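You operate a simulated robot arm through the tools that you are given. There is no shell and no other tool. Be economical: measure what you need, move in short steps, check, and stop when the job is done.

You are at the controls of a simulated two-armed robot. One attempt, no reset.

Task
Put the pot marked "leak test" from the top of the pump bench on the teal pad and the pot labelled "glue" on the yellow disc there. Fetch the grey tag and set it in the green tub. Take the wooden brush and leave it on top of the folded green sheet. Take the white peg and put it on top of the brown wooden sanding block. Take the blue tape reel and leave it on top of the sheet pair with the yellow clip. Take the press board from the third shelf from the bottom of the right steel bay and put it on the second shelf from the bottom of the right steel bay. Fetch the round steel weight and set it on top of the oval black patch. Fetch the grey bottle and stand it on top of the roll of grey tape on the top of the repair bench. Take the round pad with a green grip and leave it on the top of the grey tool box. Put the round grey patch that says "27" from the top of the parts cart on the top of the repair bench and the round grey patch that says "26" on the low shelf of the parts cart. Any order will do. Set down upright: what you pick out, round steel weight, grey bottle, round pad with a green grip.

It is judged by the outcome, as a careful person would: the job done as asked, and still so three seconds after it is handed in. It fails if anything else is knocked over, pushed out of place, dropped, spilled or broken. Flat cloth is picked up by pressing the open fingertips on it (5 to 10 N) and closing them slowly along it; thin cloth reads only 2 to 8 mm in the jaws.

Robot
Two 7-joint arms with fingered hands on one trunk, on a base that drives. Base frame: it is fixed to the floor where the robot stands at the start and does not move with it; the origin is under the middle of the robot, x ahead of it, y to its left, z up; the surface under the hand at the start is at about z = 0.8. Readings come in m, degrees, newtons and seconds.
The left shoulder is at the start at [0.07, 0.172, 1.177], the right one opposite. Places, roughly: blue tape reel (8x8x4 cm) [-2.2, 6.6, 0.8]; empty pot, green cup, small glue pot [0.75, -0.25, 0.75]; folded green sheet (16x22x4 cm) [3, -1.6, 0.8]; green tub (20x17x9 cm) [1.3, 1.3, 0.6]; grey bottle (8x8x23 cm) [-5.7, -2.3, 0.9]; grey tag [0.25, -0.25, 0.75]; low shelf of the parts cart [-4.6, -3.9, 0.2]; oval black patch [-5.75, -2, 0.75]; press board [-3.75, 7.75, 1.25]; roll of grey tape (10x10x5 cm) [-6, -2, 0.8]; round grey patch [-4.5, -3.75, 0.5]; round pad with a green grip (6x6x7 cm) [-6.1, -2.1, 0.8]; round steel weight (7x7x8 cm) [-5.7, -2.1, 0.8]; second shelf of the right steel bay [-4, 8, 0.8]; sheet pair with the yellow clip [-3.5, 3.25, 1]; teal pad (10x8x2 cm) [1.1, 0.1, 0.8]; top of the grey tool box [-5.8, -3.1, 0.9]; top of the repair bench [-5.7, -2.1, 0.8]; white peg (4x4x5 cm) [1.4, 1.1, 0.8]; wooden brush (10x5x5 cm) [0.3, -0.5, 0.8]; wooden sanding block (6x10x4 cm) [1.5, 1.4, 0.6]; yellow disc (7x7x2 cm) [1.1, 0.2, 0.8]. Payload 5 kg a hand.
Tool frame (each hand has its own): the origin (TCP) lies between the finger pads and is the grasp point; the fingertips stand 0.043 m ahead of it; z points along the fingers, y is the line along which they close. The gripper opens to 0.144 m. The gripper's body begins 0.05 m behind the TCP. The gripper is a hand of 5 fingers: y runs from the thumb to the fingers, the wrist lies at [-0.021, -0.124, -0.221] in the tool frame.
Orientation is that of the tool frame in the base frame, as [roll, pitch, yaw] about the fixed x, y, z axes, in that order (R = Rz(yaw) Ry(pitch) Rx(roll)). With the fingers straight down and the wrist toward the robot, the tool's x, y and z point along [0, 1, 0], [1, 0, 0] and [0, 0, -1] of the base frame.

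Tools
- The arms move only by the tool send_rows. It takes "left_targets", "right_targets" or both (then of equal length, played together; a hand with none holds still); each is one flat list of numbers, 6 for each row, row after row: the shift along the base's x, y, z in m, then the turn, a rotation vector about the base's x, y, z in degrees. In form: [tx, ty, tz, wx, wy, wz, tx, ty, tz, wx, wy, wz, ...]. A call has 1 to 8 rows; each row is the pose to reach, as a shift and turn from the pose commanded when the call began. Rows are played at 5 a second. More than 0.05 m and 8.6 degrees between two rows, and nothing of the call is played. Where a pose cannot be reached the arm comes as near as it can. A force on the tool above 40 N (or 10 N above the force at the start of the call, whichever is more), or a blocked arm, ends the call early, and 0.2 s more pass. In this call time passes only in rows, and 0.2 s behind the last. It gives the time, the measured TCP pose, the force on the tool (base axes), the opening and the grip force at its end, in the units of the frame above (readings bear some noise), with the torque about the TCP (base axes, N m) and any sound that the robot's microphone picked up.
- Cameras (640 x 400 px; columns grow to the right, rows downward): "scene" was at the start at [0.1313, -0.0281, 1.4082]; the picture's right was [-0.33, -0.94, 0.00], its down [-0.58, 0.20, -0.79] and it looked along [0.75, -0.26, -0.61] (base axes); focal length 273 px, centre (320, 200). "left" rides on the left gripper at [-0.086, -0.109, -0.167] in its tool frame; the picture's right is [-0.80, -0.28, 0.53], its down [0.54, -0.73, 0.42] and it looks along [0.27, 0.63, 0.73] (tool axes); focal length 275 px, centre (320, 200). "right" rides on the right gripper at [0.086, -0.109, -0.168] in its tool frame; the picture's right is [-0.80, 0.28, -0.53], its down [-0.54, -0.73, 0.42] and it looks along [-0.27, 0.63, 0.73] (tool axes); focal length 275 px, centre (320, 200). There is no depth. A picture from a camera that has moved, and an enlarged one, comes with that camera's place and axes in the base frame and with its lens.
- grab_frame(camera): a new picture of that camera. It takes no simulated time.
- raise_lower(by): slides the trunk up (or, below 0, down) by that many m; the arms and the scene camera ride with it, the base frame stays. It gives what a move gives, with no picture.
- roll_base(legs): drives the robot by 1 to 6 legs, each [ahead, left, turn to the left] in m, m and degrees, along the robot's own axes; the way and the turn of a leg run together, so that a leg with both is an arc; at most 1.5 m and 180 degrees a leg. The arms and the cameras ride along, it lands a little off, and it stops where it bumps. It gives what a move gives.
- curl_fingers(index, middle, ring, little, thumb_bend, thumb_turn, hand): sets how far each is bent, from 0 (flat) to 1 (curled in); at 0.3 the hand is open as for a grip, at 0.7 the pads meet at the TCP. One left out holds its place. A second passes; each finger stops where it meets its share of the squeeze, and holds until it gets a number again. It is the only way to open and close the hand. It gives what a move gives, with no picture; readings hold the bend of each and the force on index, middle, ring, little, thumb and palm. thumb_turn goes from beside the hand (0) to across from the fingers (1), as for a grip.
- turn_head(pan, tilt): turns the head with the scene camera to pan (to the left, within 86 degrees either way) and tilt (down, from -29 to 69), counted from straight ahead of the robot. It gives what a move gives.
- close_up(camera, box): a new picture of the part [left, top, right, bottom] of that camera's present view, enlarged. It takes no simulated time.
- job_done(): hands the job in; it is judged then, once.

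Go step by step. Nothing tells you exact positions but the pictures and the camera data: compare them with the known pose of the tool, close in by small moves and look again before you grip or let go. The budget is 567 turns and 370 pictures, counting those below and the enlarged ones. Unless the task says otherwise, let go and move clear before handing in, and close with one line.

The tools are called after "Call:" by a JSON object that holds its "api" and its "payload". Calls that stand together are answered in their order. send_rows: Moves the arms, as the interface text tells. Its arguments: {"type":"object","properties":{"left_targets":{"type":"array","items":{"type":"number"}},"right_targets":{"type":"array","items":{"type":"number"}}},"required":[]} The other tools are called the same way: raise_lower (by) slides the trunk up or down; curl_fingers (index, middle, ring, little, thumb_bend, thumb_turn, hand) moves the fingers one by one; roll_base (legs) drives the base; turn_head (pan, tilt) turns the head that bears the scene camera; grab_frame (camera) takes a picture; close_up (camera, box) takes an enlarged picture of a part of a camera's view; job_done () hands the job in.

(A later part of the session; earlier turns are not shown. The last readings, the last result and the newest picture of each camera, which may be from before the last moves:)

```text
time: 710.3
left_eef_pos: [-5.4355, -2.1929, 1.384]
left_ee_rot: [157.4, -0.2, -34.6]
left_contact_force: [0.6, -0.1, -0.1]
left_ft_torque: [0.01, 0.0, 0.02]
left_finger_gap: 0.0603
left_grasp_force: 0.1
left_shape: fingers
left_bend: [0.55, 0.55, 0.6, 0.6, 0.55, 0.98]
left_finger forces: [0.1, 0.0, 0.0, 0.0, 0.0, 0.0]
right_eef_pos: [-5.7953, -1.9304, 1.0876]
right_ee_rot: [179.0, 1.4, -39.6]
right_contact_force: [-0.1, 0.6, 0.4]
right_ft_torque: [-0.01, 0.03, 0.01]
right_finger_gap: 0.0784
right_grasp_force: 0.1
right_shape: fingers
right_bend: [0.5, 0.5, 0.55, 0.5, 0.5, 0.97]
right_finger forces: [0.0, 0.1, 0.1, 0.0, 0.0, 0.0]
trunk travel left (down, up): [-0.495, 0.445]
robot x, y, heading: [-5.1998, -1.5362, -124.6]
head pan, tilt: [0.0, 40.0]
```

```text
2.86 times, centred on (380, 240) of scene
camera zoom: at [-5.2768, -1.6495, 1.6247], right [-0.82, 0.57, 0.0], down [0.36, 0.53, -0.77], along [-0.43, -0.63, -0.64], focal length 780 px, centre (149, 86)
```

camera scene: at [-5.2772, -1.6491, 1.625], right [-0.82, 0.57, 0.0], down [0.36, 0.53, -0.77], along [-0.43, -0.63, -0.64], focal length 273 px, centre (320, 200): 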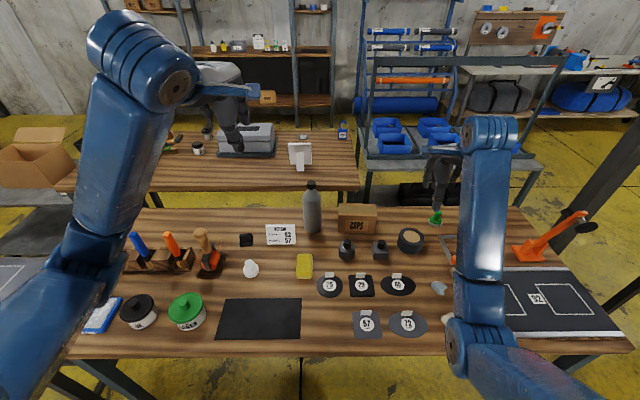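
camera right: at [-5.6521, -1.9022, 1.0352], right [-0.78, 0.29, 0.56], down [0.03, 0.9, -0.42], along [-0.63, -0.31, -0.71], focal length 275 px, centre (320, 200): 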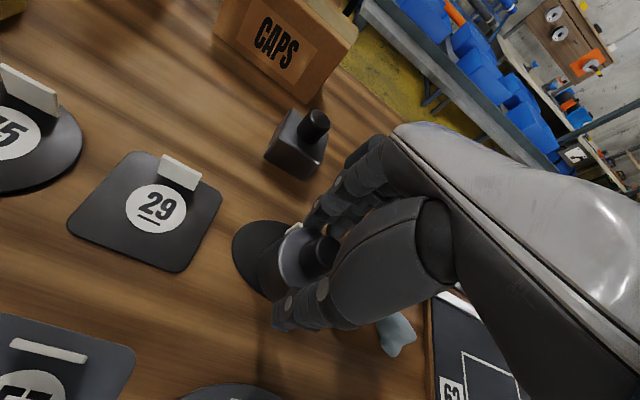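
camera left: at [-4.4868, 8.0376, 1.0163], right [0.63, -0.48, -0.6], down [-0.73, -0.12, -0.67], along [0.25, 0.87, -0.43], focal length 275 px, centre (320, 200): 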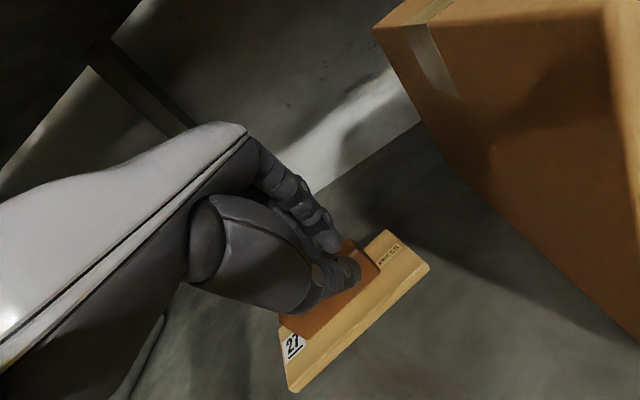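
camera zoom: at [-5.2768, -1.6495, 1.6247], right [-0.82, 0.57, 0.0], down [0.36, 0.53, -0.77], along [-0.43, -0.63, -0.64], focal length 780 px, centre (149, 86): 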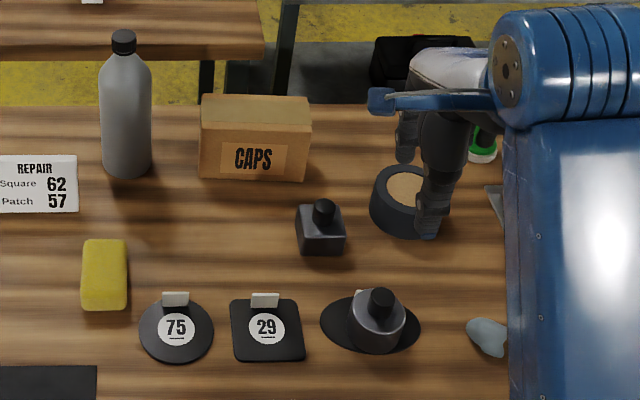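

Weight stands upright on the patch. For the bottle I'll grip its cap/neck from above. Move the right hand over it.

Call:
{"api": "send_rows", "payload": {"right_targets": [0, 0, 0.045, 0, 0, 0, 0.005, -0.02, 0.085, 0, 0, 0, 0.017, -0.067, 0.09, 0, 0, 0, 0.028, -0.114, 0.09, 0, 0, 0, 0.039, -0.161, 0.09, 0, 0, 0, 0.05, -0.208, 0.09, 0, 0, 0, 0.062, -0.255, 0.09, 0, 0, 0, 0.073, -0.3, 0.09, 0, 0, 0]}}

Call:
{"api": "send_rows", "payload": {"right_targets": [0.012, -0.046, 0, 0, 0, 0, 0.023, -0.092, 0, 0, 0, 0]}}

Call:
{"api": "grab_frame", "payload": {"camera": "right"}}

Call:
{"api": "close_up", "payload": {"camera": "scene", "box": [240, 130, 400, 250]}}

```text
time: 712.1
left_eef_pos: [-5.4344, -2.1935, 1.3849]
left_ee_rot: [157.5, -0.1, -34.6]
left_contact_force: [0.8, 0.1, 0.6]
left_ft_torque: [0.03, 0.02, -0.04]
left_finger_gap: 0.0603
left_grasp_force: 0.0
left_shape: fingers
left_bend: [0.55, 0.55, 0.6, 0.6, 0.55, 0.98]
left_finger forces: [0.1, 0.1, 0.0, 0.1, 0.0, 0.0]
right_eef_pos: [-5.7265, -2.2322, 1.1796]
right_ee_rot: [178.9, 1.5, -39.8]
right_contact_force: [0.2, 0.1, -0.1]
right_ft_torque: [0.01, -0.01, 0.01]
right_finger_gap: 0.0785
right_grasp_force: 0.0
right_shape: fingers
right_bend: [0.5, 0.5, 0.55, 0.5, 0.5, 0.98]
right_finger forces: [0.0, 0.0, 0.1, 0.1, 0.0, 0.1]
trunk travel left (down, up): [-0.495, 0.445]
robot x, y, heading: [-5.1983, -1.5422, -124.3]
head pan, tilt: [0.0, 40.0]
```

```text
time: 712.7
left_eef_pos: [-5.4336, -2.1948, 1.3828]
left_ee_rot: [157.6, -0.1, -34.6]
left_contact_force: [-0.2, -0.4, -0.2]
left_ft_torque: [0.01, 0.04, -0.02]
left_finger_gap: 0.0604
left_grasp_force: 0.1
left_shape: fingers
left_bend: [0.55, 0.55, 0.6, 0.6, 0.55, 0.98]
left_finger forces: [0.1, 0.0, 0.0, 0.0, 0.0, 0.1]
right_eef_pos: [-5.7031, -2.3262, 1.1764]
right_ee_rot: [179.1, 1.6, -39.7]
right_contact_force: [0.7, -0.6, -1.3]
right_ft_torque: [0.03, 0.01, -0.01]
right_finger_gap: 0.0784
right_grasp_force: 0.0
right_shape: fingers
right_bend: [0.5, 0.5, 0.55, 0.5, 0.5, 0.98]
right_finger forces: [0.0, 0.0, 0.1, 0.0, 0.1, 0.0]
trunk travel left (down, up): [-0.495, 0.445]
robot x, y, heading: [-5.1995, -1.5399, -124.6]
head pan, tilt: [0.0, 40.0]
```

```text
106 pictures are left
camera right: at [-5.5611, -2.2975, 1.3386], right [-0.78, 0.29, 0.56], down [0.03, 0.91, -0.42], along [-0.63, -0.31, -0.71], focal length 275 px, centre (320, 200)
```

right: 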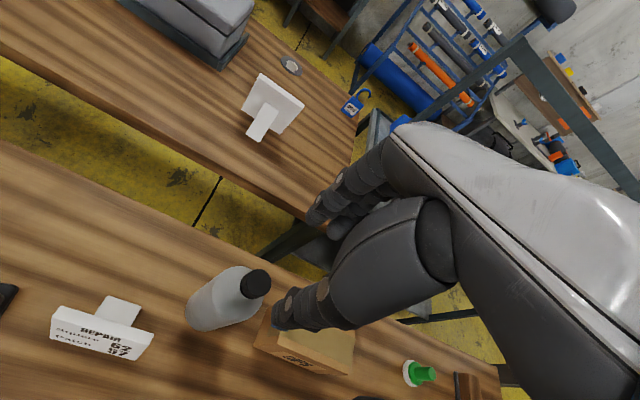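

```text
3.33 times, centred on (320, 190) of scene
camera zoom: at [-5.275, -1.6523, 1.6246], right [-0.82, 0.57, 0.0], down [0.36, 0.53, -0.77], along [-0.43, -0.63, -0.64], focal length 910 px, centre (320, 233)
```

zoom: 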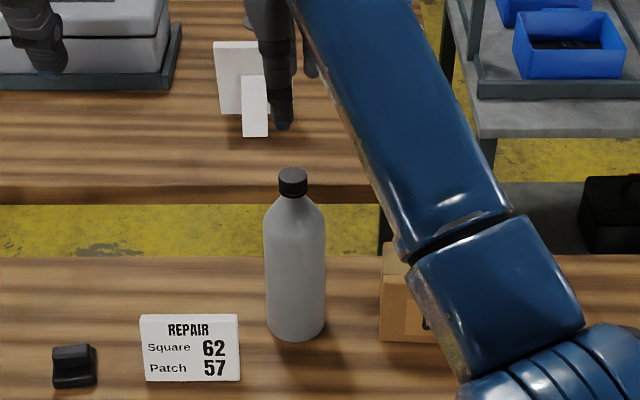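

Call:
{"api": "curl_fingers", "payload": {"hand": "right", "index": 0.42, "middle": 0.42, "ring": 0.45, "little": 0.5, "thumb_bend": 0.42}}

Call:
{"api": "send_rows", "payload": {"right_targets": [0.004, -0.004, -0.04, 0, 0, 0, 0.004, -0.004, -0.08, 0, 0, 0, 0.004, -0.004, -0.12, 0, 0, 0, 0.004, -0.004, -0.15, 0, 0, 0]}}

Call:
{"api": "grab_frame", "payload": {"camera": "right"}}

Call:
{"api": "close_up", "payload": {"camera": "scene", "box": [240, 130, 400, 250]}}

```text
time: 713.7
left_eef_pos: [-5.4348, -2.1922, 1.3852]
left_ee_rot: [157.4, -0.2, -34.7]
left_contact_force: [-0.1, 0.1, 0.2]
left_ft_torque: [0.0, 0.03, -0.03]
left_finger_gap: 0.0606
left_grasp_force: 0.1
left_shape: fingers
left_bend: [0.55, 0.55, 0.6, 0.6, 0.55, 0.98]
left_finger forces: [0.1, 0.0, 0.1, 0.1, 0.1, 0.0]
right_eef_pos: [-5.7052, -2.3236, 1.1772]
right_ee_rot: [178.9, 1.4, -39.7]
right_contact_force: [-0.6, 0.5, 0.3]
right_ft_torque: [0.03, -0.01, 0.01]
right_finger_gap: 0.1068
right_grasp_force: 0.1
right_shape: fingers
right_bend: [0.42, 0.42, 0.45, 0.5, 0.42, 0.98]
right_finger forces: [0.0, 0.0, 0.0, 0.0, 0.0, 0.0]
trunk travel left (down, up): [-0.495, 0.445]
robot x, y, heading: [-5.2028, -1.5381, -124.7]
head pan, tilt: [0.0, 40.0]
```

```text
time: 714.7
left_eef_pos: [-5.4345, -2.1934, 1.384]
left_ee_rot: [157.4, -0.1, -34.6]
left_contact_force: [0.8, 0.5, 0.0]
left_ft_torque: [0.04, -0.02, -0.02]
left_finger_gap: 0.0602
left_grasp_force: 0.1
left_shape: fingers
left_bend: [0.55, 0.55, 0.6, 0.6, 0.55, 0.98]
left_finger forces: [0.0, 0.0, 0.0, 0.0, 0.1, 0.0]
right_eef_pos: [-5.6939, -2.3297, 1.0285]
right_ee_rot: [178.9, 1.4, -39.8]
right_contact_force: [-0.5, 0.0, 0.7]
right_ft_torque: [0.05, 0.02, 0.02]
right_finger_gap: 0.1069
right_grasp_force: 0.1
right_shape: fingers
right_bend: [0.42, 0.42, 0.45, 0.5, 0.42, 0.98]
right_finger forces: [0.1, 0.1, 0.0, 0.0, 0.1, 0.0]
trunk travel left (down, up): [-0.495, 0.445]
robot x, y, heading: [-5.1963, -1.5396, -124.4]
head pan, tilt: [0.0, 40.0]
```

```text
104 pictures are left
camera right: at [-5.5523, -2.3011, 1.1894], right [-0.78, 0.29, 0.56], down [0.03, 0.9, -0.42], along [-0.63, -0.31, -0.71], focal length 275 px, centre (320, 200)
```

right: 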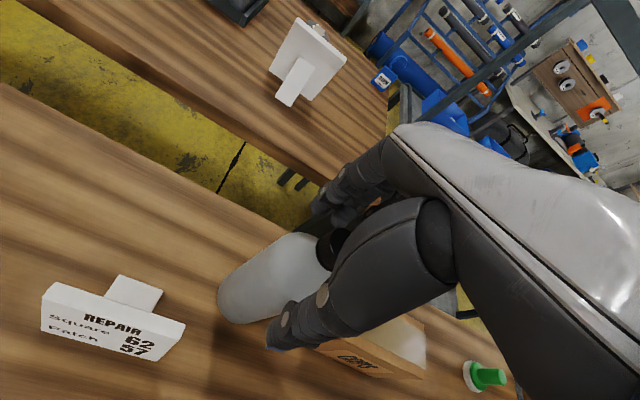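

```text
3.33 times, centred on (320, 190) of scene
camera zoom: at [-5.2771, -1.6497, 1.6249], right [-0.82, 0.57, 0.0], down [0.36, 0.53, -0.77], along [-0.43, -0.63, -0.64], focal length 910 px, centre (320, 233)
```

zoom: 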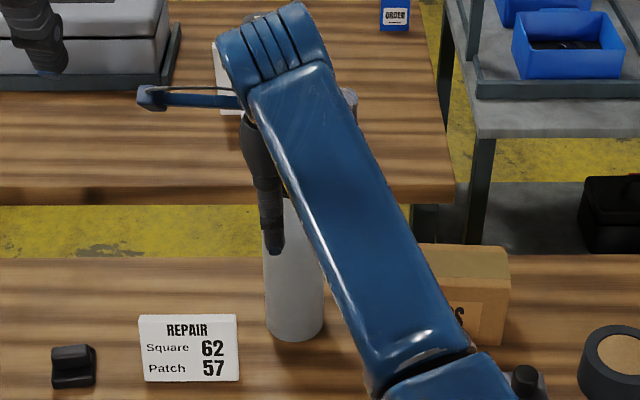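

Call:
{"api": "send_rows", "payload": {"right_targets": [0, 0, -0.01, 0, 0, 0]}}

Call:
{"api": "curl_fingers", "payload": {"hand": "right", "index": 0.72, "middle": 0.72, "ring": 0.6, "thumb_bend": 0.72}}

Call:
{"api": "grab_frame", "payload": {"camera": "right"}}

```text
time: 715.1
left_eef_pos: [-5.4334, -2.1926, 1.3844]
left_ee_rot: [157.3, -0.1, -34.7]
left_contact_force: [-0.5, 0.6, -0.5]
left_ft_torque: [-0.03, 0.01, 0.0]
left_finger_gap: 0.06
left_grasp_force: 0.1
left_shape: fingers
left_bend: [0.55, 0.55, 0.6, 0.6, 0.55, 0.98]
left_finger forces: [0.0, 0.0, 0.0, 0.0, 0.0, 0.0]
right_eef_pos: [-5.6946, -2.3282, 1.0166]
right_ee_rot: [178.9, 1.4, -39.7]
right_contact_force: [-0.2, -0.8, 0.7]
right_ft_torque: [0.01, -0.02, -0.01]
right_finger_gap: 0.1069
right_grasp_force: 0.1
right_shape: fingers
right_bend: [0.42, 0.42, 0.45, 0.5, 0.42, 0.98]
right_finger forces: [0.0, 0.0, 0.0, 0.0, 0.0, 0.0]
trunk travel left (down, up): [-0.495, 0.445]
robot x, y, heading: [-5.1999, -1.5388, -124.5]
head pan, tilt: [0.0, 40.0]
```

```text
time: 716.1
left_eef_pos: [-5.4352, -2.1912, 1.3859]
left_ee_rot: [157.4, -0.1, -34.8]
left_contact_force: [0.8, 0.4, 0.4]
left_ft_torque: [-0.01, -0.05, -0.02]
left_finger_gap: 0.0605
left_grasp_force: 0.1
left_shape: fingers
left_bend: [0.55, 0.55, 0.6, 0.6, 0.55, 0.98]
left_finger forces: [0.0, 0.0, 0.0, 0.0, 0.1, 0.0]
right_eef_pos: [-5.6929, -2.3278, 1.0185]
right_ee_rot: [178.7, 1.4, -39.7]
right_contact_force: [-0.3, -0.4, 8.0]
right_ft_torque: [-0.07, 0.12, 0.02]
right_finger_gap: 0.0419
right_grasp_force: 19.1
right_shape: fingers
right_bend: [0.63, 0.62, 0.6, 0.5, 0.59, 0.96]
right_finger forces: [9.0, 11.9, 0.0, 0.0, 17.4, 0.0]
trunk travel left (down, up): [-0.495, 0.445]
robot x, y, heading: [-5.2023, -1.5354, -124.6]
head pan, tilt: [0.0, 40.0]
```

```text
102 pictures are left
camera right: at [-5.5522, -2.2987, 1.1799], right [-0.78, 0.29, 0.56], down [0.03, 0.9, -0.43], along [-0.63, -0.31, -0.71], focal length 275 px, centre (320, 200)
```

right: 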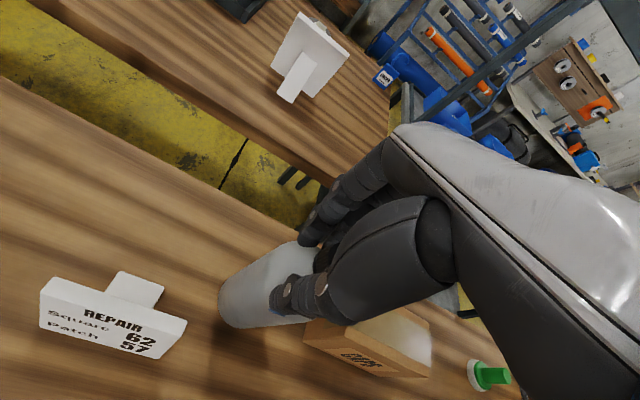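

Fingers sit on the shoulder slope; reopen, raise 18 mm to grip the cap itself.

Call:
{"api": "curl_fingers", "payload": {"hand": "right", "index": 0.52, "middle": 0.52, "thumb_bend": 0.5}}

Call:
{"api": "send_rows", "payload": {"right_targets": [0, 0, 0.018, 0, 0, 0]}}

Call:
{"api": "curl_fingers", "payload": {"hand": "right", "index": 0.75, "middle": 0.75, "ring": 0.6, "thumb_bend": 0.75}}

Call:
{"api": "close_up", "payload": {"camera": "right", "box": [200, 180, 440, 340]}}

```text
time: 717.1
left_eef_pos: [-5.4354, -2.1933, 1.3845]
left_ee_rot: [157.3, -0.2, -34.7]
left_contact_force: [0.1, 0.1, -0.1]
left_ft_torque: [0.0, -0.02, 0.0]
left_finger_gap: 0.0605
left_grasp_force: 0.0
left_shape: fingers
left_bend: [0.55, 0.55, 0.6, 0.6, 0.55, 0.98]
left_finger forces: [0.0, 0.0, 0.0, 0.1, 0.0, 0.0]
right_eef_pos: [-5.6939, -2.3282, 1.0179]
right_ee_rot: [178.9, 1.3, -39.8]
right_contact_force: [-0.6, -0.2, -0.2]
right_ft_torque: [0.02, -0.01, 0.05]
right_finger_gap: 0.0743
right_grasp_force: 0.0
right_shape: fingers
right_bend: [0.52, 0.52, 0.6, 0.5, 0.5, 0.97]
right_finger forces: [0.0, 0.1, 0.0, 0.0, 0.1, 0.1]
trunk travel left (down, up): [-0.495, 0.445]
robot x, y, heading: [-5.1978, -1.5381, -124.8]
head pan, tilt: [0.0, 40.0]
```

```text
time: 717.5
left_eef_pos: [-5.4353, -2.1918, 1.3851]
left_ee_rot: [157.4, -0.2, -34.7]
left_contact_force: [0.6, 0.1, 0.1]
left_ft_torque: [-0.02, -0.01, 0.01]
left_finger_gap: 0.0605
left_grasp_force: 0.0
left_shape: fingers
left_bend: [0.55, 0.55, 0.6, 0.6, 0.55, 0.98]
left_finger forces: [0.0, 0.0, 0.0, 0.0, 0.1, 0.0]
right_eef_pos: [-5.6935, -2.3276, 1.034]
right_ee_rot: [178.9, 1.4, -39.7]
right_contact_force: [-0.2, -0.3, 0.3]
right_ft_torque: [-0.02, 0.01, 0.0]
right_finger_gap: 0.0747
right_grasp_force: 0.1
right_shape: fingers
right_bend: [0.52, 0.52, 0.6, 0.5, 0.5, 0.97]
right_finger forces: [0.1, 0.0, 0.0, 0.1, 0.0, 0.0]
trunk travel left (down, up): [-0.495, 0.445]
robot x, y, heading: [-5.1973, -1.5403, -124.4]
head pan, tilt: [0.0, 40.0]
```

```text
time: 718.5
left_eef_pos: [-5.4346, -2.192, 1.3849]
left_ee_rot: [157.4, -0.2, -34.8]
left_contact_force: [0.1, 0.0, -0.4]
left_ft_torque: [0.01, 0.0, 0.01]
left_finger_gap: 0.0605
left_grasp_force: 0.1
left_shape: fingers
left_bend: [0.55, 0.55, 0.6, 0.6, 0.55, 0.98]
left_finger forces: [0.0, 0.0, 0.0, 0.0, 0.1, 0.1]
right_eef_pos: [-5.6929, -2.3278, 1.0344]
right_ee_rot: [178.9, 1.4, -39.6]
right_contact_force: [0.1, 0.2, 2.2]
right_ft_torque: [0.08, -0.06, 0.03]
right_finger_gap: 0.0196
right_grasp_force: 25.0
right_shape: fingers
right_bend: [0.73, 0.73, 0.6, 0.5, 0.66, 0.94]
right_finger forces: [8.7, 20.6, 0.1, 0.1, 20.9, 0.0]
trunk travel left (down, up): [-0.495, 0.445]
robot x, y, heading: [-5.199, -1.5399, -124.4]
head pan, tilt: [0.0, 40.0]
```

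```text
2.50 times, centred on (320, 260) of right
camera zoom: at [-5.5522, -2.2985, 1.1958], right [-0.78, 0.29, 0.56], down [0.03, 0.91, -0.42], along [-0.63, -0.31, -0.71], focal length 688 px, centre (320, 50)
```

zoom: 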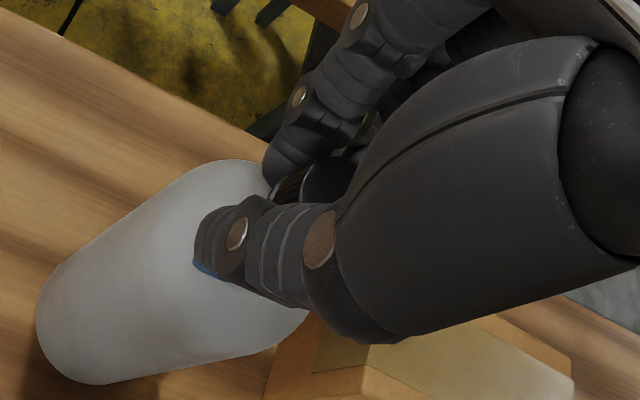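

25 N on the cap. Lift gently and check it hangs straight.

Call:
{"api": "send_rows", "payload": {"right_targets": [0, 0, 0.015, 0, 0, 0, 0, 0, 0.03, 0, 0, 0, 0, 0, 0.05, 0, 0, 0, 0, 0, 0.08, 0, 0, 0, 0, 0, 0.11, 0, 0, 0]}}

Call:
{"api": "close_up", "payload": {"camera": "scene", "box": [240, 110, 420, 250]}}

```text
time: 719.7
left_eef_pos: [-5.4349, -2.1925, 1.3848]
left_ee_rot: [157.3, -0.2, -34.7]
left_contact_force: [0.1, 0.7, 0.8]
left_ft_torque: [-0.03, 0.02, 0.01]
left_finger_gap: 0.0602
left_grasp_force: 0.0
left_shape: fingers
left_bend: [0.55, 0.55, 0.6, 0.6, 0.55, 0.98]
left_finger forces: [0.0, 0.0, 0.0, 0.0, 0.0, 0.1]
right_eef_pos: [-5.6942, -2.3266, 1.1458]
right_ee_rot: [179.0, 1.5, -39.6]
right_contact_force: [0.1, 0.4, -1.7]
right_ft_torque: [-0.04, 0.0, 0.03]
right_finger_gap: 0.0183
right_grasp_force: 24.1
right_shape: fingers
right_bend: [0.73, 0.73, 0.6, 0.5, 0.66, 0.94]
right_finger forces: [9.0, 19.6, 0.1, 0.0, 19.2, 0.0]
trunk travel left (down, up): [-0.495, 0.445]
robot x, y, heading: [-5.1986, -1.5377, -124.6]
head pan, tilt: [0.0, 40.0]
```

```text
2.86 times, centred on (330, 180) of scene
camera zoom: at [-5.2763, -1.6488, 1.6249], right [-0.82, 0.57, 0.0], down [0.36, 0.53, -0.77], along [-0.43, -0.63, -0.64], focal length 780 px, centre (291, 257)
```

zoom: 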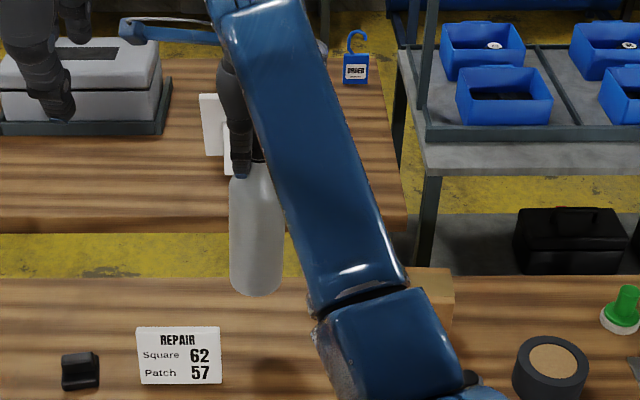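

Bottle hangs well. Raise more to clear the box, then carry it over the tape roll.

Call:
{"api": "send_rows", "payload": {"right_targets": [0, 0, 0.04, 0, 0, 0, 0, 0, 0.075, 0, 0, 0, -0.033, 0.037, 0.075, 0, 0, 0, -0.066, 0.074, 0.075, 0, 0, 0, -0.099, 0.111, 0.075, 0, 0, 0, -0.132, 0.148, 0.075, 0, 0, 0, -0.165, 0.185, 0.075, 0, 0, 0, -0.198, 0.222, 0.075, 0, 0, 0]}}

Call:
{"api": "send_rows", "payload": {"right_targets": [-0.033, 0.037, 0, 0, 0, 0, -0.065, 0.073, 0, 0, 0, 0, -0.065, 0.073, -0.03, 0, 0, 0, -0.065, 0.073, -0.06, 0, 0, 0]}}

Call:
{"api": "grab_frame", "payload": {"camera": "right"}}

Call:
{"api": "close_up", "payload": {"camera": "scene", "box": [320, 130, 480, 270]}}

```text
time: 721.5
left_eef_pos: [-5.4346, -2.1901, 1.3854]
left_ee_rot: [157.4, -0.3, -34.7]
left_contact_force: [0.0, -0.1, 0.5]
left_ft_torque: [-0.04, -0.05, 0.01]
left_finger_gap: 0.0604
left_grasp_force: 0.0
left_shape: fingers
left_bend: [0.55, 0.55, 0.6, 0.6, 0.55, 0.98]
left_finger forces: [0.0, 0.0, 0.1, 0.0, 0.0, 0.0]
right_eef_pos: [-5.8938, -2.1081, 1.2211]
right_ee_rot: [179.0, 1.3, -39.7]
right_contact_force: [0.0, -0.1, -2.0]
right_ft_torque: [0.03, -0.01, 0.01]
right_finger_gap: 0.0182
right_grasp_force: 24.3
right_shape: fingers
right_bend: [0.73, 0.74, 0.6, 0.5, 0.67, 0.94]
right_finger forces: [9.1, 19.6, 0.0, 0.0, 19.3, 0.0]
trunk travel left (down, up): [-0.495, 0.445]
robot x, y, heading: [-5.201, -1.5369, -124.5]
head pan, tilt: [0.0, 40.0]
```

```text
time: 722.5
left_eef_pos: [-5.4361, -2.1935, 1.385]
left_ee_rot: [157.3, -0.3, -34.7]
left_contact_force: [-0.7, 0.0, -0.8]
left_ft_torque: [-0.03, 0.0, 0.02]
left_finger_gap: 0.0604
left_grasp_force: 0.0
left_shape: fingers
left_bend: [0.55, 0.55, 0.6, 0.6, 0.55, 0.98]
left_finger forces: [0.0, 0.1, 0.0, 0.1, 0.0, 0.0]
right_eef_pos: [-5.9582, -2.037, 1.1632]
right_ee_rot: [178.9, 1.3, -39.7]
right_contact_force: [-0.2, -0.5, -0.8]
right_ft_torque: [-0.04, -0.01, 0.02]
right_finger_gap: 0.0176
right_grasp_force: 24.5
right_shape: fingers
right_bend: [0.73, 0.74, 0.6, 0.5, 0.67, 0.94]
right_finger forces: [9.4, 19.8, 0.0, 0.0, 19.3, 0.1]
trunk travel left (down, up): [-0.495, 0.445]
robot x, y, heading: [-5.2036, -1.5398, -124.6]
head pan, tilt: [0.0, 40.0]
```

```text
99 pictures are left
camera right: at [-5.8179, -2.0078, 1.3245], right [-0.78, 0.29, 0.56], down [0.03, 0.9, -0.42], along [-0.63, -0.31, -0.71], focal length 275 px, centre (320, 200)
```

right: 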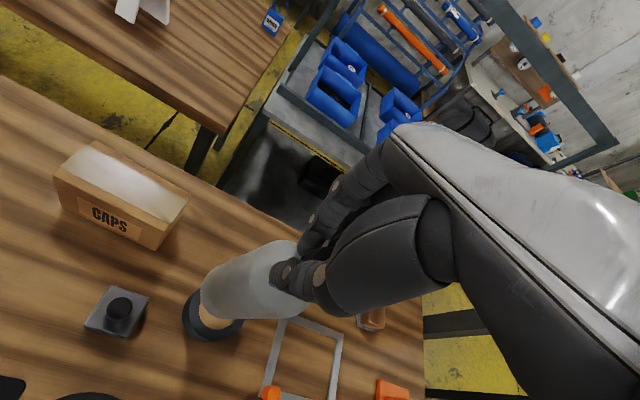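

```text
2.86 times, centred on (400, 200) of scene
camera zoom: at [-5.2784, -1.649, 1.6249], right [-0.82, 0.57, 0.0], down [0.36, 0.53, -0.77], along [-0.43, -0.63, -0.64], focal length 780 px, centre (91, 200)
```

zoom: 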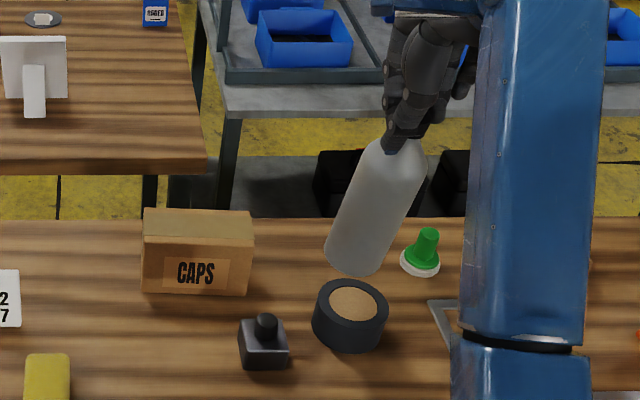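

Bottle is vertical. Small correction and lower onto the roll.

Call:
{"api": "send_rows", "payload": {"right_targets": [-0.01, 0.012, -0.02, 0, 0, 0, -0.01, 0.012, -0.045, 0, 0, 0, -0.01, 0.012, -0.06, 0, 0, 0]}}

Call:
{"api": "close_up", "payload": {"camera": "scene", "box": [350, 170, 450, 260]}}

Call:
{"api": "close_up", "payload": {"camera": "right", "box": [140, 220, 340, 380]}}

```text
time: 723.3
left_eef_pos: [-5.4356, -2.1925, 1.3848]
left_ee_rot: [157.4, -0.2, -34.6]
left_contact_force: [0.2, -0.3, 0.0]
left_ft_torque: [0.02, 0.01, -0.03]
left_finger_gap: 0.0606
left_grasp_force: 0.0
left_shape: fingers
left_bend: [0.55, 0.55, 0.6, 0.6, 0.55, 0.98]
left_finger forces: [0.1, 0.0, 0.1, 0.0, 0.0, 0.0]
right_eef_pos: [-5.9699, -2.0213, 1.1]
right_ee_rot: [178.9, 1.3, -39.7]
right_contact_force: [0.8, -0.1, -0.1]
right_ft_torque: [0.03, 0.02, -0.02]
right_finger_gap: 0.0176
right_grasp_force: 24.6
right_shape: fingers
right_bend: [0.73, 0.74, 0.6, 0.5, 0.67, 0.94]
right_finger forces: [9.6, 19.5, 0.1, 0.1, 19.1, 0.0]
trunk travel left (down, up): [-0.495, 0.445]
robot x, y, heading: [-5.202, -1.5387, -124.4]
head pan, tilt: [0.0, 40.0]
```

```text
4.44 times, centred on (400, 215) of scene
camera zoom: at [-5.2772, -1.6491, 1.6249], right [-0.82, 0.57, 0.0], down [0.36, 0.53, -0.77], along [-0.43, -0.63, -0.64], focal length 1214 px, centre (-36, 133)
```

zoom: 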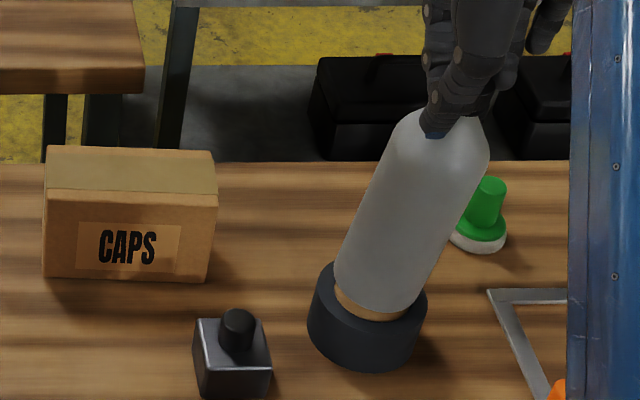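

```text
2.50 times, centred on (240, 300) of right
camera zoom: at [-5.8281, -1.9931, 1.261], right [-0.78, 0.29, 0.56], down [0.03, 0.91, -0.42], along [-0.63, -0.31, -0.71], focal length 688 px, centre (520, -50)
```

zoom: 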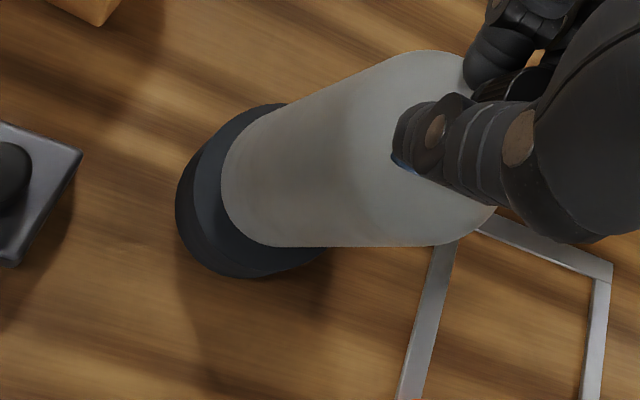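

Call:
{"api": "send_rows", "payload": {"right_targets": [0.002, -0.001, -0.006, 0, 0, 0, 0.002, -0.001, -0.012, 0, 0, 0, 0.002, -0.001, -0.017, 0, 0, 0, 0.002, -0.001, -0.022, 0, 0, 0, 0.002, -0.001, -0.027, 0, 0, 0]}}

Call:
{"api": "close_up", "payload": {"camera": "scene", "box": [350, 170, 450, 260]}}

```text
time: 724.5
left_eef_pos: [-5.4342, -2.1926, 1.3854]
left_ee_rot: [157.3, -0.2, -34.6]
left_contact_force: [-0.7, -0.7, -0.9]
left_ft_torque: [0.03, -0.04, -0.01]
left_finger_gap: 0.0606
left_grasp_force: 0.1
left_shape: fingers
left_bend: [0.55, 0.55, 0.6, 0.6, 0.55, 0.98]
left_finger forces: [0.1, 0.0, 0.0, 0.1, 0.0, 0.0]
right_eef_pos: [-5.9675, -2.0256, 1.0853]
right_ee_rot: [177.7, 1.2, -39.7]
right_contact_force: [1.6, 0.7, 23.5]
right_ft_torque: [0.32, -0.77, 0.02]
right_finger_gap: 0.0179
right_grasp_force: 33.6
right_shape: fingers
right_bend: [0.74, 0.74, 0.6, 0.5, 0.67, 0.93]
right_finger forces: [12.0, 23.5, 0.1, 0.1, 32.1, 0.0]
trunk travel left (down, up): [-0.495, 0.445]
robot x, y, heading: [-5.1987, -1.5347, -124.7]
head pan, tilt: [0.0, 40.0]
stopped in row 5 (right hand): the force on the tool passed its limit at 43 N (the readings are from after the stop); the commanded pose is now the measured one
```

```text
4.44 times, centred on (400, 215) of scene
camera zoom: at [-5.2761, -1.6484, 1.6249], right [-0.82, 0.57, 0.0], down [0.36, 0.53, -0.77], along [-0.43, -0.63, -0.64], focal length 1214 px, centre (-36, 133)
```

zoom: 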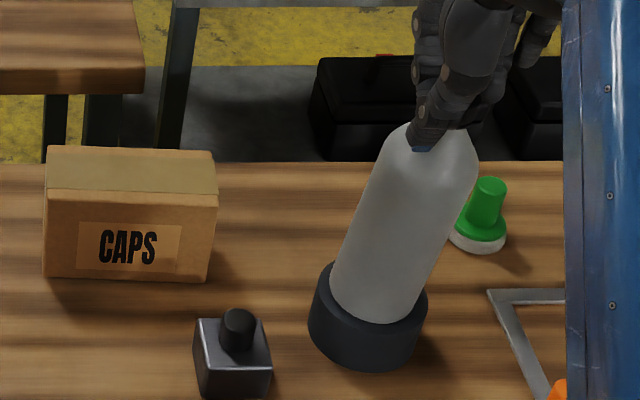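

Bottle stands on the roll. Ease off pressure, open gently and rise.

Call:
{"api": "send_rows", "payload": {"right_targets": [0, 0, 0.005, 0, 0, 0]}}

Call:
{"api": "curl_fingers", "payload": {"hand": "right", "index": 0.62, "middle": 0.62, "thumb_bend": 0.58}}

Call:
{"api": "curl_fingers", "payload": {"hand": "right", "index": 0.5, "middle": 0.5, "thumb_bend": 0.48}}

Call:
{"api": "send_rows", "payload": {"right_targets": [0, 0, 0.03, 0, 0, 0, 0, 0, 0.06, 0, 0, 0, 0, 0, 0.1, 0, 0, 0, 0, 0, 0.14, 0, 0, 0]}}

Call:
{"api": "close_up", "payload": {"camera": "scene", "box": [320, 130, 480, 270]}}

```text
time: 724.9
left_eef_pos: [-5.4332, -2.1923, 1.3846]
left_ee_rot: [157.4, -0.2, -34.6]
left_contact_force: [-0.6, 0.8, -1.0]
left_ft_torque: [0.0, -0.01, -0.03]
left_finger_gap: 0.0606
left_grasp_force: 0.0
left_shape: fingers
left_bend: [0.55, 0.55, 0.6, 0.6, 0.55, 0.98]
left_finger forces: [0.1, 0.0, 0.0, 0.0, 0.0, 0.0]
right_eef_pos: [-5.9663, -2.0252, 1.0852]
right_ee_rot: [178.3, 1.2, -39.8]
right_contact_force: [0.4, -0.4, 8.8]
right_ft_torque: [0.07, -0.18, -0.02]
right_finger_gap: 0.018
right_grasp_force: 28.9
right_shape: fingers
right_bend: [0.74, 0.74, 0.6, 0.5, 0.68, 0.93]
right_finger forces: [11.5, 21.6, 0.1, 0.1, 24.0, 0.0]
trunk travel left (down, up): [-0.495, 0.445]
robot x, y, heading: [-5.199, -1.5359, -124.5]
head pan, tilt: [0.0, 40.0]
```

```text
time: 725.9
left_eef_pos: [-5.4359, -2.1921, 1.3832]
left_ee_rot: [157.3, -0.2, -34.6]
left_contact_force: [-0.3, -0.7, -0.9]
left_ft_torque: [-0.01, 0.01, 0.01]
left_finger_gap: 0.0602
left_grasp_force: 0.0
left_shape: fingers
left_bend: [0.55, 0.55, 0.6, 0.6, 0.55, 0.98]
left_finger forces: [0.1, 0.0, 0.0, 0.0, 0.0, 0.0]
right_eef_pos: [-5.9664, -2.0259, 1.0867]
right_ee_rot: [178.2, 1.3, -39.8]
right_contact_force: [-0.7, 0.0, -0.5]
right_ft_torque: [0.01, 0.01, -0.02]
right_finger_gap: 0.0444
right_grasp_force: 0.1
right_shape: fingers
right_bend: [0.62, 0.62, 0.6, 0.5, 0.57, 0.97]
right_finger forces: [0.0, 0.1, 0.0, 0.0, 0.1, 0.1]
trunk travel left (down, up): [-0.495, 0.445]
robot x, y, heading: [-5.2008, -1.5384, -124.7]
head pan, tilt: [0.0, 40.0]
```

```text
time: 726.9
left_eef_pos: [-5.4351, -2.1933, 1.385]
left_ee_rot: [157.4, -0.2, -34.6]
left_contact_force: [0.2, -0.2, -0.8]
left_ft_torque: [0.01, 0.01, 0.01]
left_finger_gap: 0.0605
left_grasp_force: 0.1
left_shape: fingers
left_bend: [0.55, 0.55, 0.6, 0.6, 0.55, 0.98]
left_finger forces: [0.0, 0.0, 0.0, 0.0, 0.0, 0.0]
right_eef_pos: [-5.9659, -2.0245, 1.0859]
right_ee_rot: [178.3, 1.3, -39.8]
right_contact_force: [-0.4, -0.6, 0.3]
right_ft_torque: [-0.02, 0.04, 0.0]
right_finger_gap: 0.0817
right_grasp_force: 0.0
right_shape: fingers
right_bend: [0.5, 0.5, 0.6, 0.5, 0.48, 0.97]
right_finger forces: [0.1, 0.0, 0.0, 0.0, 0.1, 0.1]
trunk travel left (down, up): [-0.495, 0.445]
robot x, y, heading: [-5.1953, -1.5377, -124.4]
head pan, tilt: [0.0, 40.0]
```

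```text
time: 727.9
left_eef_pos: [-5.4347, -2.1919, 1.3844]
left_ee_rot: [157.4, -0.2, -34.7]
left_contact_force: [0.6, -0.5, -0.6]
left_ft_torque: [-0.01, 0.0, -0.02]
left_finger_gap: 0.0604
left_grasp_force: 0.0
left_shape: fingers
left_bend: [0.55, 0.55, 0.6, 0.6, 0.55, 0.98]
left_finger forces: [0.1, 0.1, 0.0, 0.0, 0.0, 0.0]
right_eef_pos: [-5.9672, -2.0242, 1.2258]
right_ee_rot: [178.3, 1.4, -39.6]
right_contact_force: [0.6, 0.0, 0.4]
right_ft_torque: [0.0, 0.02, 0.03]
right_finger_gap: 0.0817
right_grasp_force: 0.0
right_shape: fingers
right_bend: [0.5, 0.5, 0.6, 0.5, 0.48, 0.97]
right_finger forces: [0.0, 0.1, 0.0, 0.1, 0.0, 0.1]
trunk travel left (down, up): [-0.495, 0.445]
robot x, y, heading: [-5.1979, -1.5363, -124.6]
head pan, tilt: [0.0, 40.0]
```

```text
2.86 times, centred on (400, 200) of scene
camera zoom: at [-5.2763, -1.6488, 1.6248], right [-0.82, 0.57, 0.0], down [0.36, 0.53, -0.77], along [-0.43, -0.63, -0.64], focal length 780 px, centre (91, 200)
```

zoom: 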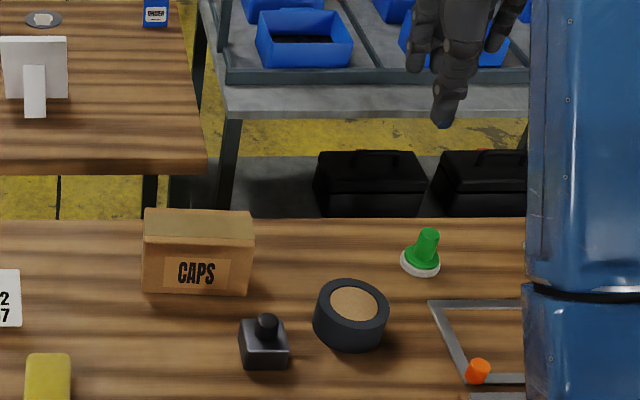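

The bottle is not on the roll any more! Look for it.

Call:
{"api": "grab_frame", "payload": {"camera": "scene"}}

Call:
{"api": "grab_frame", "payload": {"camera": "right"}}

```text
93 pictures are left
camera scene: at [-5.2763, -1.6488, 1.6248], right [-0.82, 0.57, 0.0], down [0.36, 0.53, -0.77], along [-0.43, -0.63, -0.64], focal length 273 px, centre (320, 200)
```

scene: 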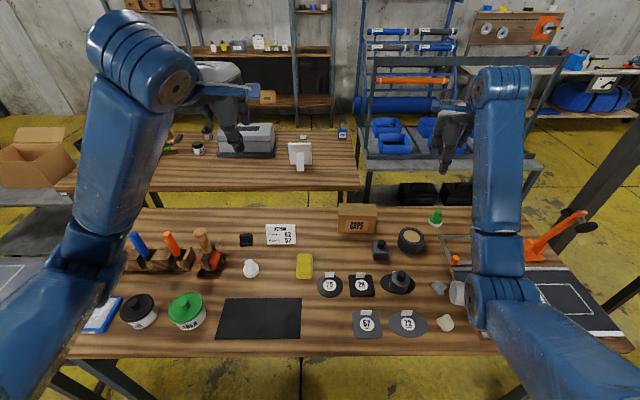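

```text
92 pictures are left
camera right: at [-5.8241, -1.9936, 1.3859], right [-0.77, 0.29, 0.56], down [0.03, 0.9, -0.43], along [-0.63, -0.32, -0.71], focal length 275 px, centre (320, 200)
```

right: 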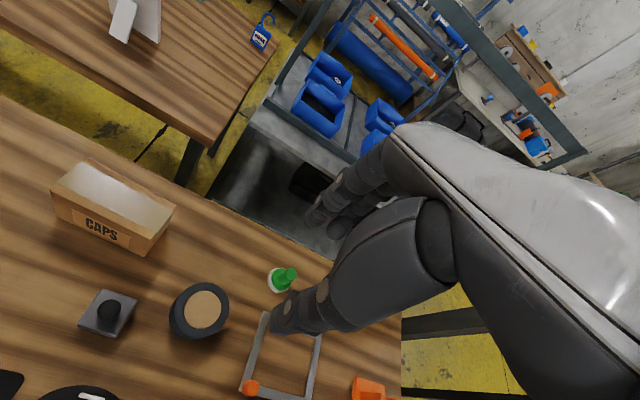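

The bottle toppled and seems to lie near my right elbow. Move the right arm out of the way carefully and look.

Call:
{"api": "raise_lower", "payload": {"by": 0.2}}

Call:
{"api": "turn_head", "payload": {"pan": -25, "tilt": 50}}

Call:
{"api": "grab_frame", "payload": {"camera": "scene"}}

```text
time: 730.0
left_eef_pos: [-5.435, -2.1926, 1.5847]
left_ee_rot: [157.3, -0.1, -34.7]
left_contact_force: [0.0, -0.4, 0.1]
left_ft_torque: [-0.02, -0.03, 0.02]
left_finger_gap: 0.0605
left_grasp_force: 0.0
left_shape: fingers
left_bend: [0.55, 0.55, 0.6, 0.6, 0.55, 0.98]
left_finger forces: [0.0, 0.0, 0.0, 0.1, 0.1, 0.0]
right_eef_pos: [-5.9674, -2.0248, 1.4247]
right_ee_rot: [178.2, 1.3, -39.6]
right_contact_force: [0.0, 0.5, -1.3]
right_ft_torque: [-0.02, 0.0, -0.04]
right_finger_gap: 0.0817
right_grasp_force: 0.1
right_shape: fingers
right_bend: [0.5, 0.5, 0.6, 0.5, 0.48, 0.97]
right_finger forces: [0.0, 0.0, 0.1, 0.1, 0.0, 0.0]
trunk travel left (down, up): [-0.695, 0.245]
robot x, y, heading: [-5.1994, -1.5389, -124.5]
head pan, tilt: [0.0, 40.0]
```

```text
time: 730.9
left_eef_pos: [-5.4353, -2.192, 1.5851]
left_ee_rot: [157.4, -0.1, -34.7]
left_contact_force: [0.6, 0.6, 0.8]
left_ft_torque: [0.01, -0.02, -0.02]
left_finger_gap: 0.0605
left_grasp_force: 0.0
left_shape: fingers
left_bend: [0.55, 0.55, 0.6, 0.6, 0.55, 0.98]
left_finger forces: [0.0, 0.1, 0.0, 0.0, 0.1, 0.1]
right_eef_pos: [-5.9669, -2.0254, 1.4262]
right_ee_rot: [178.2, 1.3, -39.8]
right_contact_force: [0.5, 0.1, -0.3]
right_ft_torque: [-0.02, 0.01, 0.03]
right_finger_gap: 0.0817
right_grasp_force: 0.0
right_shape: fingers
right_bend: [0.5, 0.5, 0.6, 0.5, 0.48, 0.97]
right_finger forces: [0.1, 0.0, 0.0, 0.1, 0.0, 0.0]
trunk travel left (down, up): [-0.695, 0.245]
robot x, y, heading: [-5.1993, -1.5355, -124.5]
head pan, tilt: [-25.0, 50.0]
```

```text
91 pictures are left
camera scene: at [-5.2954, -1.6183, 1.8107], right [-0.51, 0.86, 0.0], down [0.66, 0.39, -0.64], along [-0.55, -0.33, -0.77], focal length 273 px, centre (320, 200)
```

scene: 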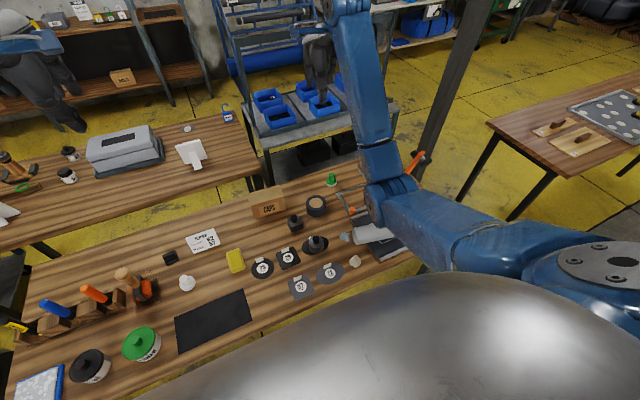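

Call:
{"api": "send_rows", "payload": {"right_targets": [0.03, -0.02, 0.03, 0, 0, 0, 0.06, -0.04, 0.06, 0, 0, 0, 0.09, -0.06, 0.08, 0, 0, 0, 0.12, -0.08, 0.1, 0, 0, 0, 0.15, -0.1, 0.1, 0, 0, 0, 0.18, -0.12, 0.1, 0, 0, 0, 0.21, -0.14, 0.1, 0, 0, 0]}}

Call:
{"api": "close_up", "payload": {"camera": "scene", "box": [290, 170, 450, 290]}}

```text
time: 732.5
left_eef_pos: [-5.4334, -2.1947, 1.5841]
left_ee_rot: [157.3, -0.1, -34.6]
left_contact_force: [-0.3, 0.5, -0.1]
left_ft_torque: [0.05, 0.0, -0.01]
left_finger_gap: 0.0606
left_grasp_force: 0.0
left_shape: fingers
left_bend: [0.55, 0.55, 0.6, 0.6, 0.55, 0.98]
left_finger forces: [0.1, 0.1, 0.1, 0.0, 0.0, 0.1]
right_eef_pos: [-5.7586, -2.1678, 1.5239]
right_ee_rot: [178.2, 1.4, -39.7]
right_contact_force: [0.0, -0.8, -0.3]
right_ft_torque: [0.02, 0.03, 0.0]
right_finger_gap: 0.0816
right_grasp_force: 0.2
right_shape: fingers
right_bend: [0.5, 0.5, 0.6, 0.5, 0.48, 0.98]
right_finger forces: [0.0, 0.1, 0.1, 0.0, 0.1, 0.0]
trunk travel left (down, up): [-0.695, 0.245]
robot x, y, heading: [-5.201, -1.5354, -124.5]
head pan, tilt: [-25.0, 50.0]
```

```text
3.33 times, centred on (370, 230) of scene
camera zoom: at [-5.2929, -1.62, 1.8108], right [-0.51, 0.86, 0.0], down [0.66, 0.39, -0.64], along [-0.55, -0.33, -0.77], focal length 910 px, centre (153, 100)
```

zoom: 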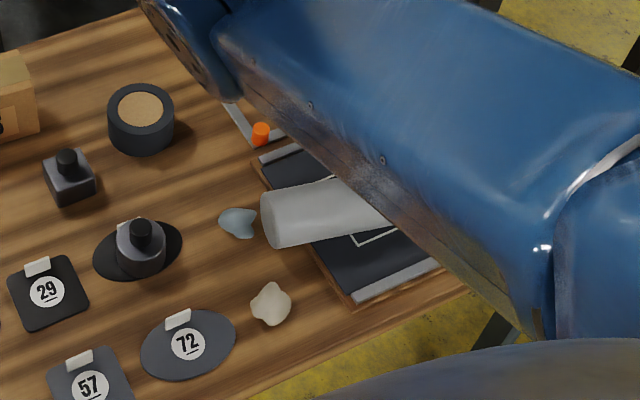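

The bottle lies on the framed board, base toward (-5.87,-1.81). I'll re-grasp it with the left hand across its body and turn it upright. Move the base right 0.45 m and prepare the left hand.

Call:
{"api": "roll_base", "payload": {"legs": [[0, -0.45, 0]]}}

Call:
{"api": "turn_head", "payload": {"pan": 0, "tilt": 50}}

Call:
{"api": "grab_frame", "payload": {"camera": "scene"}}

```text
time: 735.2
left_eef_pos: [-5.8052, -1.9403, 1.5844]
left_ee_rot: [157.3, -0.2, -35.3]
left_contact_force: [1.5, -0.3, 0.0]
left_ft_torque: [0.04, 0.1, -0.02]
left_finger_gap: 0.0604
left_grasp_force: 0.1
left_shape: fingers
left_bend: [0.55, 0.55, 0.6, 0.6, 0.55, 0.98]
left_finger forces: [0.0, 0.0, 0.0, 0.0, 0.1, 0.0]
right_eef_pos: [-6.1281, -1.9076, 1.5255]
right_ee_rot: [178.2, 1.4, -40.5]
right_contact_force: [0.1, 1.0, 0.2]
right_ft_torque: [0.03, 0.04, 0.01]
right_finger_gap: 0.0816
right_grasp_force: 0.0
right_shape: fingers
right_bend: [0.5, 0.5, 0.6, 0.5, 0.48, 0.98]
right_finger forces: [0.2, 0.1, 0.1, 0.1, 0.0, 0.0]
trunk travel left (down, up): [-0.695, 0.245]
robot x, y, heading: [-5.5625, -1.2872, -125.2]
head pan, tilt: [-25.0, 50.0]
```

```text
time: 736.1
left_eef_pos: [-5.8085, -1.9361, 1.585]
left_ee_rot: [157.3, -0.1, -35.6]
left_contact_force: [-0.6, -0.6, -0.4]
left_ft_torque: [0.01, -0.01, 0.02]
left_finger_gap: 0.0602
left_grasp_force: 0.0
left_shape: fingers
left_bend: [0.55, 0.55, 0.6, 0.6, 0.55, 0.98]
left_finger forces: [0.1, 0.1, 0.1, 0.0, 0.0, 0.0]
right_eef_pos: [-6.1306, -1.9041, 1.5252]
right_ee_rot: [178.2, 1.2, -40.6]
right_contact_force: [-0.6, 0.5, -0.6]
right_ft_torque: [-0.01, -0.02, 0.0]
right_finger_gap: 0.0817
right_grasp_force: 0.0
right_shape: fingers
right_bend: [0.5, 0.5, 0.6, 0.5, 0.48, 0.98]
right_finger forces: [0.0, 0.0, 0.0, 0.0, 0.0, 0.1]
trunk travel left (down, up): [-0.695, 0.245]
robot x, y, heading: [-5.5633, -1.2876, -125.3]
head pan, tilt: [0.0, 50.0]
```

```text
89 pictures are left
camera scene: at [-5.6376, -1.3879, 1.8107], right [-0.82, 0.58, 0.0], down [0.44, 0.62, -0.64], along [-0.37, -0.52, -0.77], focal length 273 px, centre (320, 200)
```

scene: 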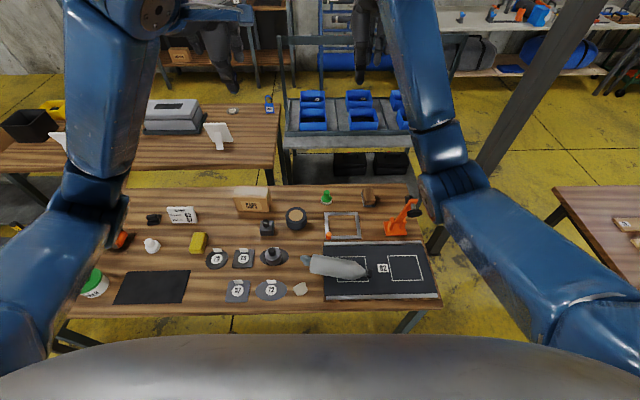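

Bottle base ≈ (-5.889,-1.793), cap toward (-6.04,-1.65). Bring the left hand over its body (untilt, small yaw) while the right moves aside.

Call:
{"api": "send_rows", "payload": {"left_targets": [-0.02, 0.02, 0, 6, -4, -2, -0.045, 0.05, 0, 12, -8, -4.5, -0.075, 0.085, 0, 18.6, -12.9, -7.4, -0.1, 0.12, -0.02, 18.6, -12.9, -7.4, -0.125, 0.155, -0.04, 18.6, -12.9, -7.4, -0.15, 0.19, -0.06, 18.6, -12.9, -7.4, -0.1715, 0.226, -0.08, 18.6, -12.9, -7.4], "right_targets": [-0.04, 0.027, 0, 0, 0, 0, -0.08, 0.054, 0, 0, 0, 0, -0.12, 0.081, 0, 0, 0, 0, -0.16, 0.108, 0, 0, 0, 0, -0.2, 0.135, 0, 0, 0, 0, -0.2, 0.135, 0, 0, 0, 0, -0.2, 0.135, 0, 0, 0, 0]}}

Call:
{"api": "raise_lower", "payload": {"by": -0.35}}

Call:
{"api": "grab_frame", "payload": {"camera": "left"}}

Call:
{"api": "grab_frame", "payload": {"camera": "scene"}}

```text
refused: row 3 steps farther than a row can; nothing moved
```

```text
time: 739.5
left_eef_pos: [-5.8073, -1.9354, 1.2349]
left_ee_rot: [157.3, -0.2, -35.5]
left_contact_force: [-0.1, 0.2, 0.8]
left_ft_torque: [-0.01, 0.01, 0.0]
left_finger_gap: 0.0603
left_grasp_force: 0.1
left_shape: fingers
left_bend: [0.55, 0.55, 0.6, 0.6, 0.55, 0.98]
left_finger forces: [0.1, 0.1, 0.0, 0.0, 0.1, 0.0]
right_eef_pos: [-6.1301, -1.9053, 1.1735]
right_ee_rot: [178.2, 1.3, -40.4]
right_contact_force: [0.9, -0.6, 0.0]
right_ft_torque: [0.01, -0.01, -0.02]
right_finger_gap: 0.0818
right_grasp_force: 0.0
right_shape: fingers
right_bend: [0.5, 0.5, 0.6, 0.5, 0.48, 0.98]
right_finger forces: [0.0, 0.1, 0.1, 0.1, 0.0, 0.0]
trunk travel left (down, up): [-0.345, 0.595]
robot x, y, heading: [-5.5607, -1.2872, -125.2]
head pan, tilt: [0.0, 50.0]
```

```text
88 pictures are left
camera left: at [-5.7822, -1.7521, 1.3473], right [-0.61, 0.51, -0.61], down [0.74, 0.1, -0.67], along [-0.28, -0.86, -0.43], focal length 275 px, centre (320, 200)
```

left: 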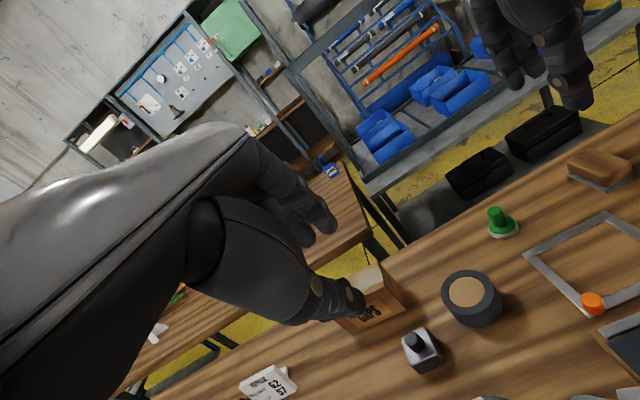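

```text
87 pictures are left
camera scene: at [-5.6366, -1.3883, 1.4608], right [-0.82, 0.58, 0.0], down [0.44, 0.63, -0.64], along [-0.37, -0.52, -0.77], focal length 273 px, centre (320, 200)
```

scene: 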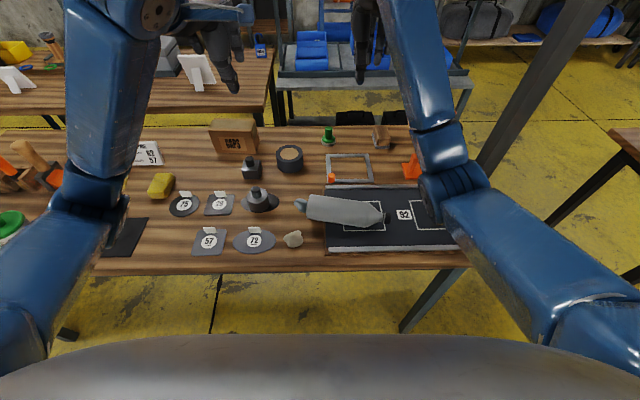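

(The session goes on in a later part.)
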